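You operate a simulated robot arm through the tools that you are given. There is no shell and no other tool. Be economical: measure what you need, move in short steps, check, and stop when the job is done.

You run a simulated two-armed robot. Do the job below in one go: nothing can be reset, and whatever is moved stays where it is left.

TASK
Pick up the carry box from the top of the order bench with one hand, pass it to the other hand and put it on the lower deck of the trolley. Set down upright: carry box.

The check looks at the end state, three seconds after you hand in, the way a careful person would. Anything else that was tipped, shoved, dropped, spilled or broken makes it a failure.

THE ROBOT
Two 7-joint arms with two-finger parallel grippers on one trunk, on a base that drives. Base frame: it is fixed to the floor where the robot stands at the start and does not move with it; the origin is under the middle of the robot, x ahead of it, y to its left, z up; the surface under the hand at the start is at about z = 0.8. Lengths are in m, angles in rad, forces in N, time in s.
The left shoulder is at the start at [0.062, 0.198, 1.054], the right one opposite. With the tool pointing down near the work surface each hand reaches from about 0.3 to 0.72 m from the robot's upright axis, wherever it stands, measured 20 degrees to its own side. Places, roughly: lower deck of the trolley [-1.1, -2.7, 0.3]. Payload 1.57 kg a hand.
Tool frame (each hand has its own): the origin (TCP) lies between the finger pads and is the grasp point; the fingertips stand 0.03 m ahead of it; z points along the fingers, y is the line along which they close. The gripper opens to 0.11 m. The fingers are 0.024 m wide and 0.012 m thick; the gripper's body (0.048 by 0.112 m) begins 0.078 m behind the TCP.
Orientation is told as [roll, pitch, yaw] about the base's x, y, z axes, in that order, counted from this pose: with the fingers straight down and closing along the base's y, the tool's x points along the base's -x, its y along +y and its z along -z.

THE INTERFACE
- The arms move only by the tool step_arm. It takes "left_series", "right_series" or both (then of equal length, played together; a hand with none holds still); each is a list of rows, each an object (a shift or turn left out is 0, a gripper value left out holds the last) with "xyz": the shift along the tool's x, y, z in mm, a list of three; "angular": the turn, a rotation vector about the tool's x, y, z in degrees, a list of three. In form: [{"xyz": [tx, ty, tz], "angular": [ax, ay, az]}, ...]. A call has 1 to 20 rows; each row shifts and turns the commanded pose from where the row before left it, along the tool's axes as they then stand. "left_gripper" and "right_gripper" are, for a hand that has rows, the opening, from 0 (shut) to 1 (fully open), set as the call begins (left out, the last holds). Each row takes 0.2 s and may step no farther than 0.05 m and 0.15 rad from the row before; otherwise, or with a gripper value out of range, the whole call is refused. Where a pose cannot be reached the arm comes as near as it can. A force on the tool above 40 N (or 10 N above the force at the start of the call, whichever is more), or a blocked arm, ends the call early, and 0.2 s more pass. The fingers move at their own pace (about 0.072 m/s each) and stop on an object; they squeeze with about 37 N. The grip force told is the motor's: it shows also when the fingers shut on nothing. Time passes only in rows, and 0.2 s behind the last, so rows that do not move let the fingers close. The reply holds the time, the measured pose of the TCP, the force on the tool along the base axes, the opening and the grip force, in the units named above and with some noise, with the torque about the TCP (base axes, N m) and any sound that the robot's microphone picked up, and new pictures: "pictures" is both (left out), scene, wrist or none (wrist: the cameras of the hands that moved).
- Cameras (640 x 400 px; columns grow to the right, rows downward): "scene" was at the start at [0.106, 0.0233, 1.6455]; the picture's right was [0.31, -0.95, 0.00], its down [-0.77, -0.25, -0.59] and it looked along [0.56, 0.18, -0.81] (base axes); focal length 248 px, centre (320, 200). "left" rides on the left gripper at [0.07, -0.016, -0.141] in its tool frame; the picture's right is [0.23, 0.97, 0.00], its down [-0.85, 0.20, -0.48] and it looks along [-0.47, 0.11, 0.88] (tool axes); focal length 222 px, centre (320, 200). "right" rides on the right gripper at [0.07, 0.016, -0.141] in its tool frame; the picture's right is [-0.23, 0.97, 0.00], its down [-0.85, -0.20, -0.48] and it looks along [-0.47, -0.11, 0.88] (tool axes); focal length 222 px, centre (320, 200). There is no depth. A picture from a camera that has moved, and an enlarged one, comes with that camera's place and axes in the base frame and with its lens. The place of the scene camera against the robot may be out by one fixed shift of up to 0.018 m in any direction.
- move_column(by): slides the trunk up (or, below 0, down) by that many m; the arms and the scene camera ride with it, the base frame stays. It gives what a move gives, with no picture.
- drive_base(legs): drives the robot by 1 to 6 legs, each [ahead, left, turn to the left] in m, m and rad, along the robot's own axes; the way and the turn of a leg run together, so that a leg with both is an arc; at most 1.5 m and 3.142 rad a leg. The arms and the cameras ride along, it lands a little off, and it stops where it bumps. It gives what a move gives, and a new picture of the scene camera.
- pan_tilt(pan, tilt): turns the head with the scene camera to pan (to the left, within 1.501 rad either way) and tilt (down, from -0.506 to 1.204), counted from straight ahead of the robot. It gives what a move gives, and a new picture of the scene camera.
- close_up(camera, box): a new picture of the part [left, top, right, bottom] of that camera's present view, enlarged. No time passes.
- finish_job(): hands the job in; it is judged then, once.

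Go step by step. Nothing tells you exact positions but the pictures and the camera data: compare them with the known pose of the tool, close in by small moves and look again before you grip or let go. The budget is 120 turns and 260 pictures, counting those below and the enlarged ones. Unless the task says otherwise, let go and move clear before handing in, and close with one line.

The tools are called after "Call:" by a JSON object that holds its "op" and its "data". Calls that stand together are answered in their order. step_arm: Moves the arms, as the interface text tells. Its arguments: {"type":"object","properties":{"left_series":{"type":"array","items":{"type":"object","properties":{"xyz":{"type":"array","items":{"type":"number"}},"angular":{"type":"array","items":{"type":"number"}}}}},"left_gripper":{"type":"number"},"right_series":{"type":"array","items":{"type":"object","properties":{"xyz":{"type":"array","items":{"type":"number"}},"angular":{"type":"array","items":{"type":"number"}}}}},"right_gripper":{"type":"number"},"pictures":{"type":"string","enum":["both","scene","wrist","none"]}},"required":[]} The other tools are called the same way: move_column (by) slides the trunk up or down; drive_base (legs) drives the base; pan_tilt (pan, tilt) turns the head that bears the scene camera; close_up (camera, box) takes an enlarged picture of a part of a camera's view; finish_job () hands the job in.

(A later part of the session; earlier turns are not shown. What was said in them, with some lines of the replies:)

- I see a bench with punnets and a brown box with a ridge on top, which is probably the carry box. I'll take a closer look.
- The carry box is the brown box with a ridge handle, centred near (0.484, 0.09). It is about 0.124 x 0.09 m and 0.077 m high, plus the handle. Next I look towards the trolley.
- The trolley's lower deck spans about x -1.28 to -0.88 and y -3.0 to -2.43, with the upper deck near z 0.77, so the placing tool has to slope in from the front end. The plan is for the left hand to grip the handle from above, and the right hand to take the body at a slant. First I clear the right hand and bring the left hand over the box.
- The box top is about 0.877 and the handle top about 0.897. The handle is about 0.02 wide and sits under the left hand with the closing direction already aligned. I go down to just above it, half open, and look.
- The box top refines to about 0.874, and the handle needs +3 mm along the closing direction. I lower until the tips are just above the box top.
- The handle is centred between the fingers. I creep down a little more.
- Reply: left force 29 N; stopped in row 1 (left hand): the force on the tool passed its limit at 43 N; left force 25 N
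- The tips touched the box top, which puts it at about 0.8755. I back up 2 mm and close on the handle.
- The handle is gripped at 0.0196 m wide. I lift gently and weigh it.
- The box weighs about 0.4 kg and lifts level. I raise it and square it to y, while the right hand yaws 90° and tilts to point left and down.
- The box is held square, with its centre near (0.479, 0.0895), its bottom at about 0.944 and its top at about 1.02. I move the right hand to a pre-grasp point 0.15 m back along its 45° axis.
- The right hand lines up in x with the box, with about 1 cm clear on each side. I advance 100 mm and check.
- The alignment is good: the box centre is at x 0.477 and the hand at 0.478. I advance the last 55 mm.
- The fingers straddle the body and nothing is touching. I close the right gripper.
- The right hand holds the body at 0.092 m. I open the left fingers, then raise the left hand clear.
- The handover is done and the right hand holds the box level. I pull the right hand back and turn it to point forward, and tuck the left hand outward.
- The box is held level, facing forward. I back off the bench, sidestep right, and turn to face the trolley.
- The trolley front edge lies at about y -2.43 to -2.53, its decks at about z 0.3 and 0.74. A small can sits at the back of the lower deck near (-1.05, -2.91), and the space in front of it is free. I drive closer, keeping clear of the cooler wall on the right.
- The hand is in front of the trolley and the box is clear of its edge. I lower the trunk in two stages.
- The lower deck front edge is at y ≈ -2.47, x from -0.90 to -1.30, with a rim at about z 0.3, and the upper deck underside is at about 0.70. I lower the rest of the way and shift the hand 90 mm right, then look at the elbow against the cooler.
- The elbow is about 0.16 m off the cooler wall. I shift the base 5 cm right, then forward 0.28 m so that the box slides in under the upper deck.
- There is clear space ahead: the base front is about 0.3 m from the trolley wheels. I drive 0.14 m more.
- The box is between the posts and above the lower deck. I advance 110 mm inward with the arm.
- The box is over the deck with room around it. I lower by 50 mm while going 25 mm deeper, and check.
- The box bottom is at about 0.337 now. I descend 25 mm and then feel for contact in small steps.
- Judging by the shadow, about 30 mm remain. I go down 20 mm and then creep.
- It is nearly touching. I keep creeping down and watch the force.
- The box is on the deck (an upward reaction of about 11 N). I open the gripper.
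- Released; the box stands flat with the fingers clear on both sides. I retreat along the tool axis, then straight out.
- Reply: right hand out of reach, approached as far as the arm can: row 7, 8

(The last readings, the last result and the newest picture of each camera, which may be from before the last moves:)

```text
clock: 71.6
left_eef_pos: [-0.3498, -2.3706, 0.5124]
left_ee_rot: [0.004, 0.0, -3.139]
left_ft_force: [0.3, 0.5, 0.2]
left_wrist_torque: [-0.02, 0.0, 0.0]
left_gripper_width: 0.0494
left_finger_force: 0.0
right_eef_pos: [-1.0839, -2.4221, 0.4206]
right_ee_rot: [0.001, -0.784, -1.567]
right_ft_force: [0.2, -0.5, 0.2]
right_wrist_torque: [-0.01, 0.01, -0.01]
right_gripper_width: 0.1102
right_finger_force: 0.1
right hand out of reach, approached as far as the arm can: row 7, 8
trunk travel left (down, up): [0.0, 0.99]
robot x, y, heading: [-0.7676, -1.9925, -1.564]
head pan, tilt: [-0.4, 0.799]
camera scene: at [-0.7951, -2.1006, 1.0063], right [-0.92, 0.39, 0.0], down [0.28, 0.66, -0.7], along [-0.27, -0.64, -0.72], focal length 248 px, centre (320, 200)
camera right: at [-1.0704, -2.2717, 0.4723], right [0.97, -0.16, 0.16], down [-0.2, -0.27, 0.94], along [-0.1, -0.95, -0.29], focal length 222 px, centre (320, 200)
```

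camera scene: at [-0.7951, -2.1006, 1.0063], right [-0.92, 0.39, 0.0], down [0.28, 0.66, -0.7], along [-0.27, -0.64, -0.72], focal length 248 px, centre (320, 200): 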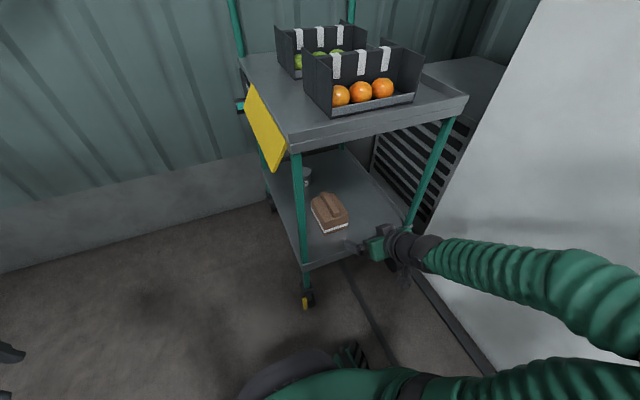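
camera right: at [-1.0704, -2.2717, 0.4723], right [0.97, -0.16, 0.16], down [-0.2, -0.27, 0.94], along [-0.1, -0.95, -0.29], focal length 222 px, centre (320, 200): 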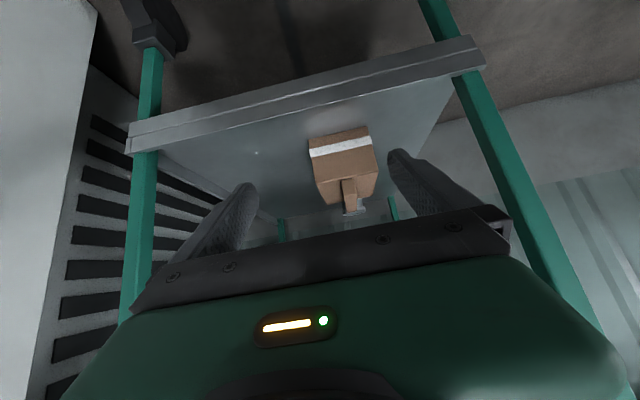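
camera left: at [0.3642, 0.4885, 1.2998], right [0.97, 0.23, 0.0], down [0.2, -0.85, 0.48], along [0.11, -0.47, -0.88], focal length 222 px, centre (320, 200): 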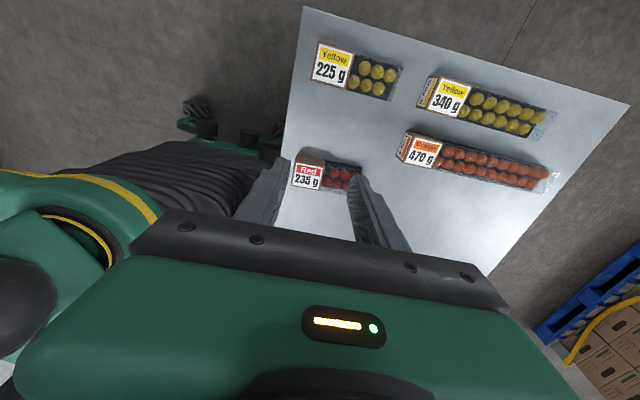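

The box stands upright alone on the lower deck. I back the robot away from the trolley for clearance and take a last look.

Call:
{"op": "drive_base", "data": {"legs": [[-0.15, 0, 0], [-0.2, 0.08, 0]]}}

Call:
{"op": "close_up", "data": {"camera": "scene", "box": [200, 40, 440, 240]}}

```text
clock: 74.2
left_eef_pos: [-0.2659, -2.0298, 0.5122]
left_ee_rot: [0.007, 0.001, -3.142]
left_ft_force: [0.0, 1.1, 0.4]
left_wrist_torque: [-0.02, -0.02, 0.03]
left_gripper_width: 0.0496
left_finger_force: 0.0
right_eef_pos: [-1.0013, -2.0791, 0.4202]
right_ee_rot: [0.001, -0.784, -1.568]
right_ft_force: [0.6, -0.1, 0.8]
right_wrist_torque: [0.02, 0.0, -0.05]
right_gripper_width: 0.1101
right_finger_force: 0.0
trunk travel left (down, up): [0.0, 0.99]
robot x, y, heading: [-0.6815, -1.6522, -1.572]
head pan, tilt: [-0.4, 0.799]
camera scene: at [-0.7111, -1.7593, 1.0063], right [-0.92, 0.39, 0.0], down [0.28, 0.66, -0.7], along [-0.27, -0.64, -0.72], focal length 248 px, centre (320, 200)
```

scene: 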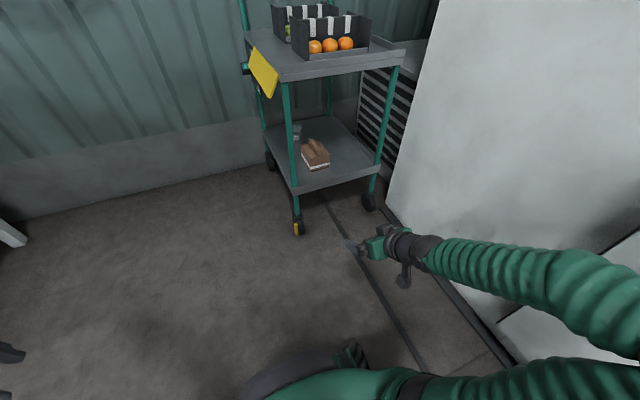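

```text
2.00 times, centred on (320, 140) of scene
camera zoom: at [-0.7111, -1.7593, 1.0063], right [-0.92, 0.39, 0.0], down [0.28, 0.66, -0.7], along [-0.27, -0.64, -0.72], focal length 496 px, centre (320, 320)
```

zoom: 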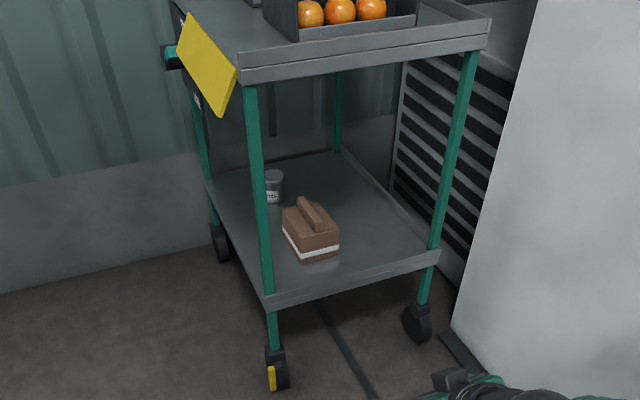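

The carry box stands upright on the lower deck, the rest of the trolley is undisturbed and the robot is clear, so I hand in.

Call:
{"op": "finish_job", "data": {}}

```text
The job is handed in.
```

The carry box went from the left hand to the right in mid-air and now stands upright on the trolley's lower deck; both hands are clear, and I saw nothing else disturbed.
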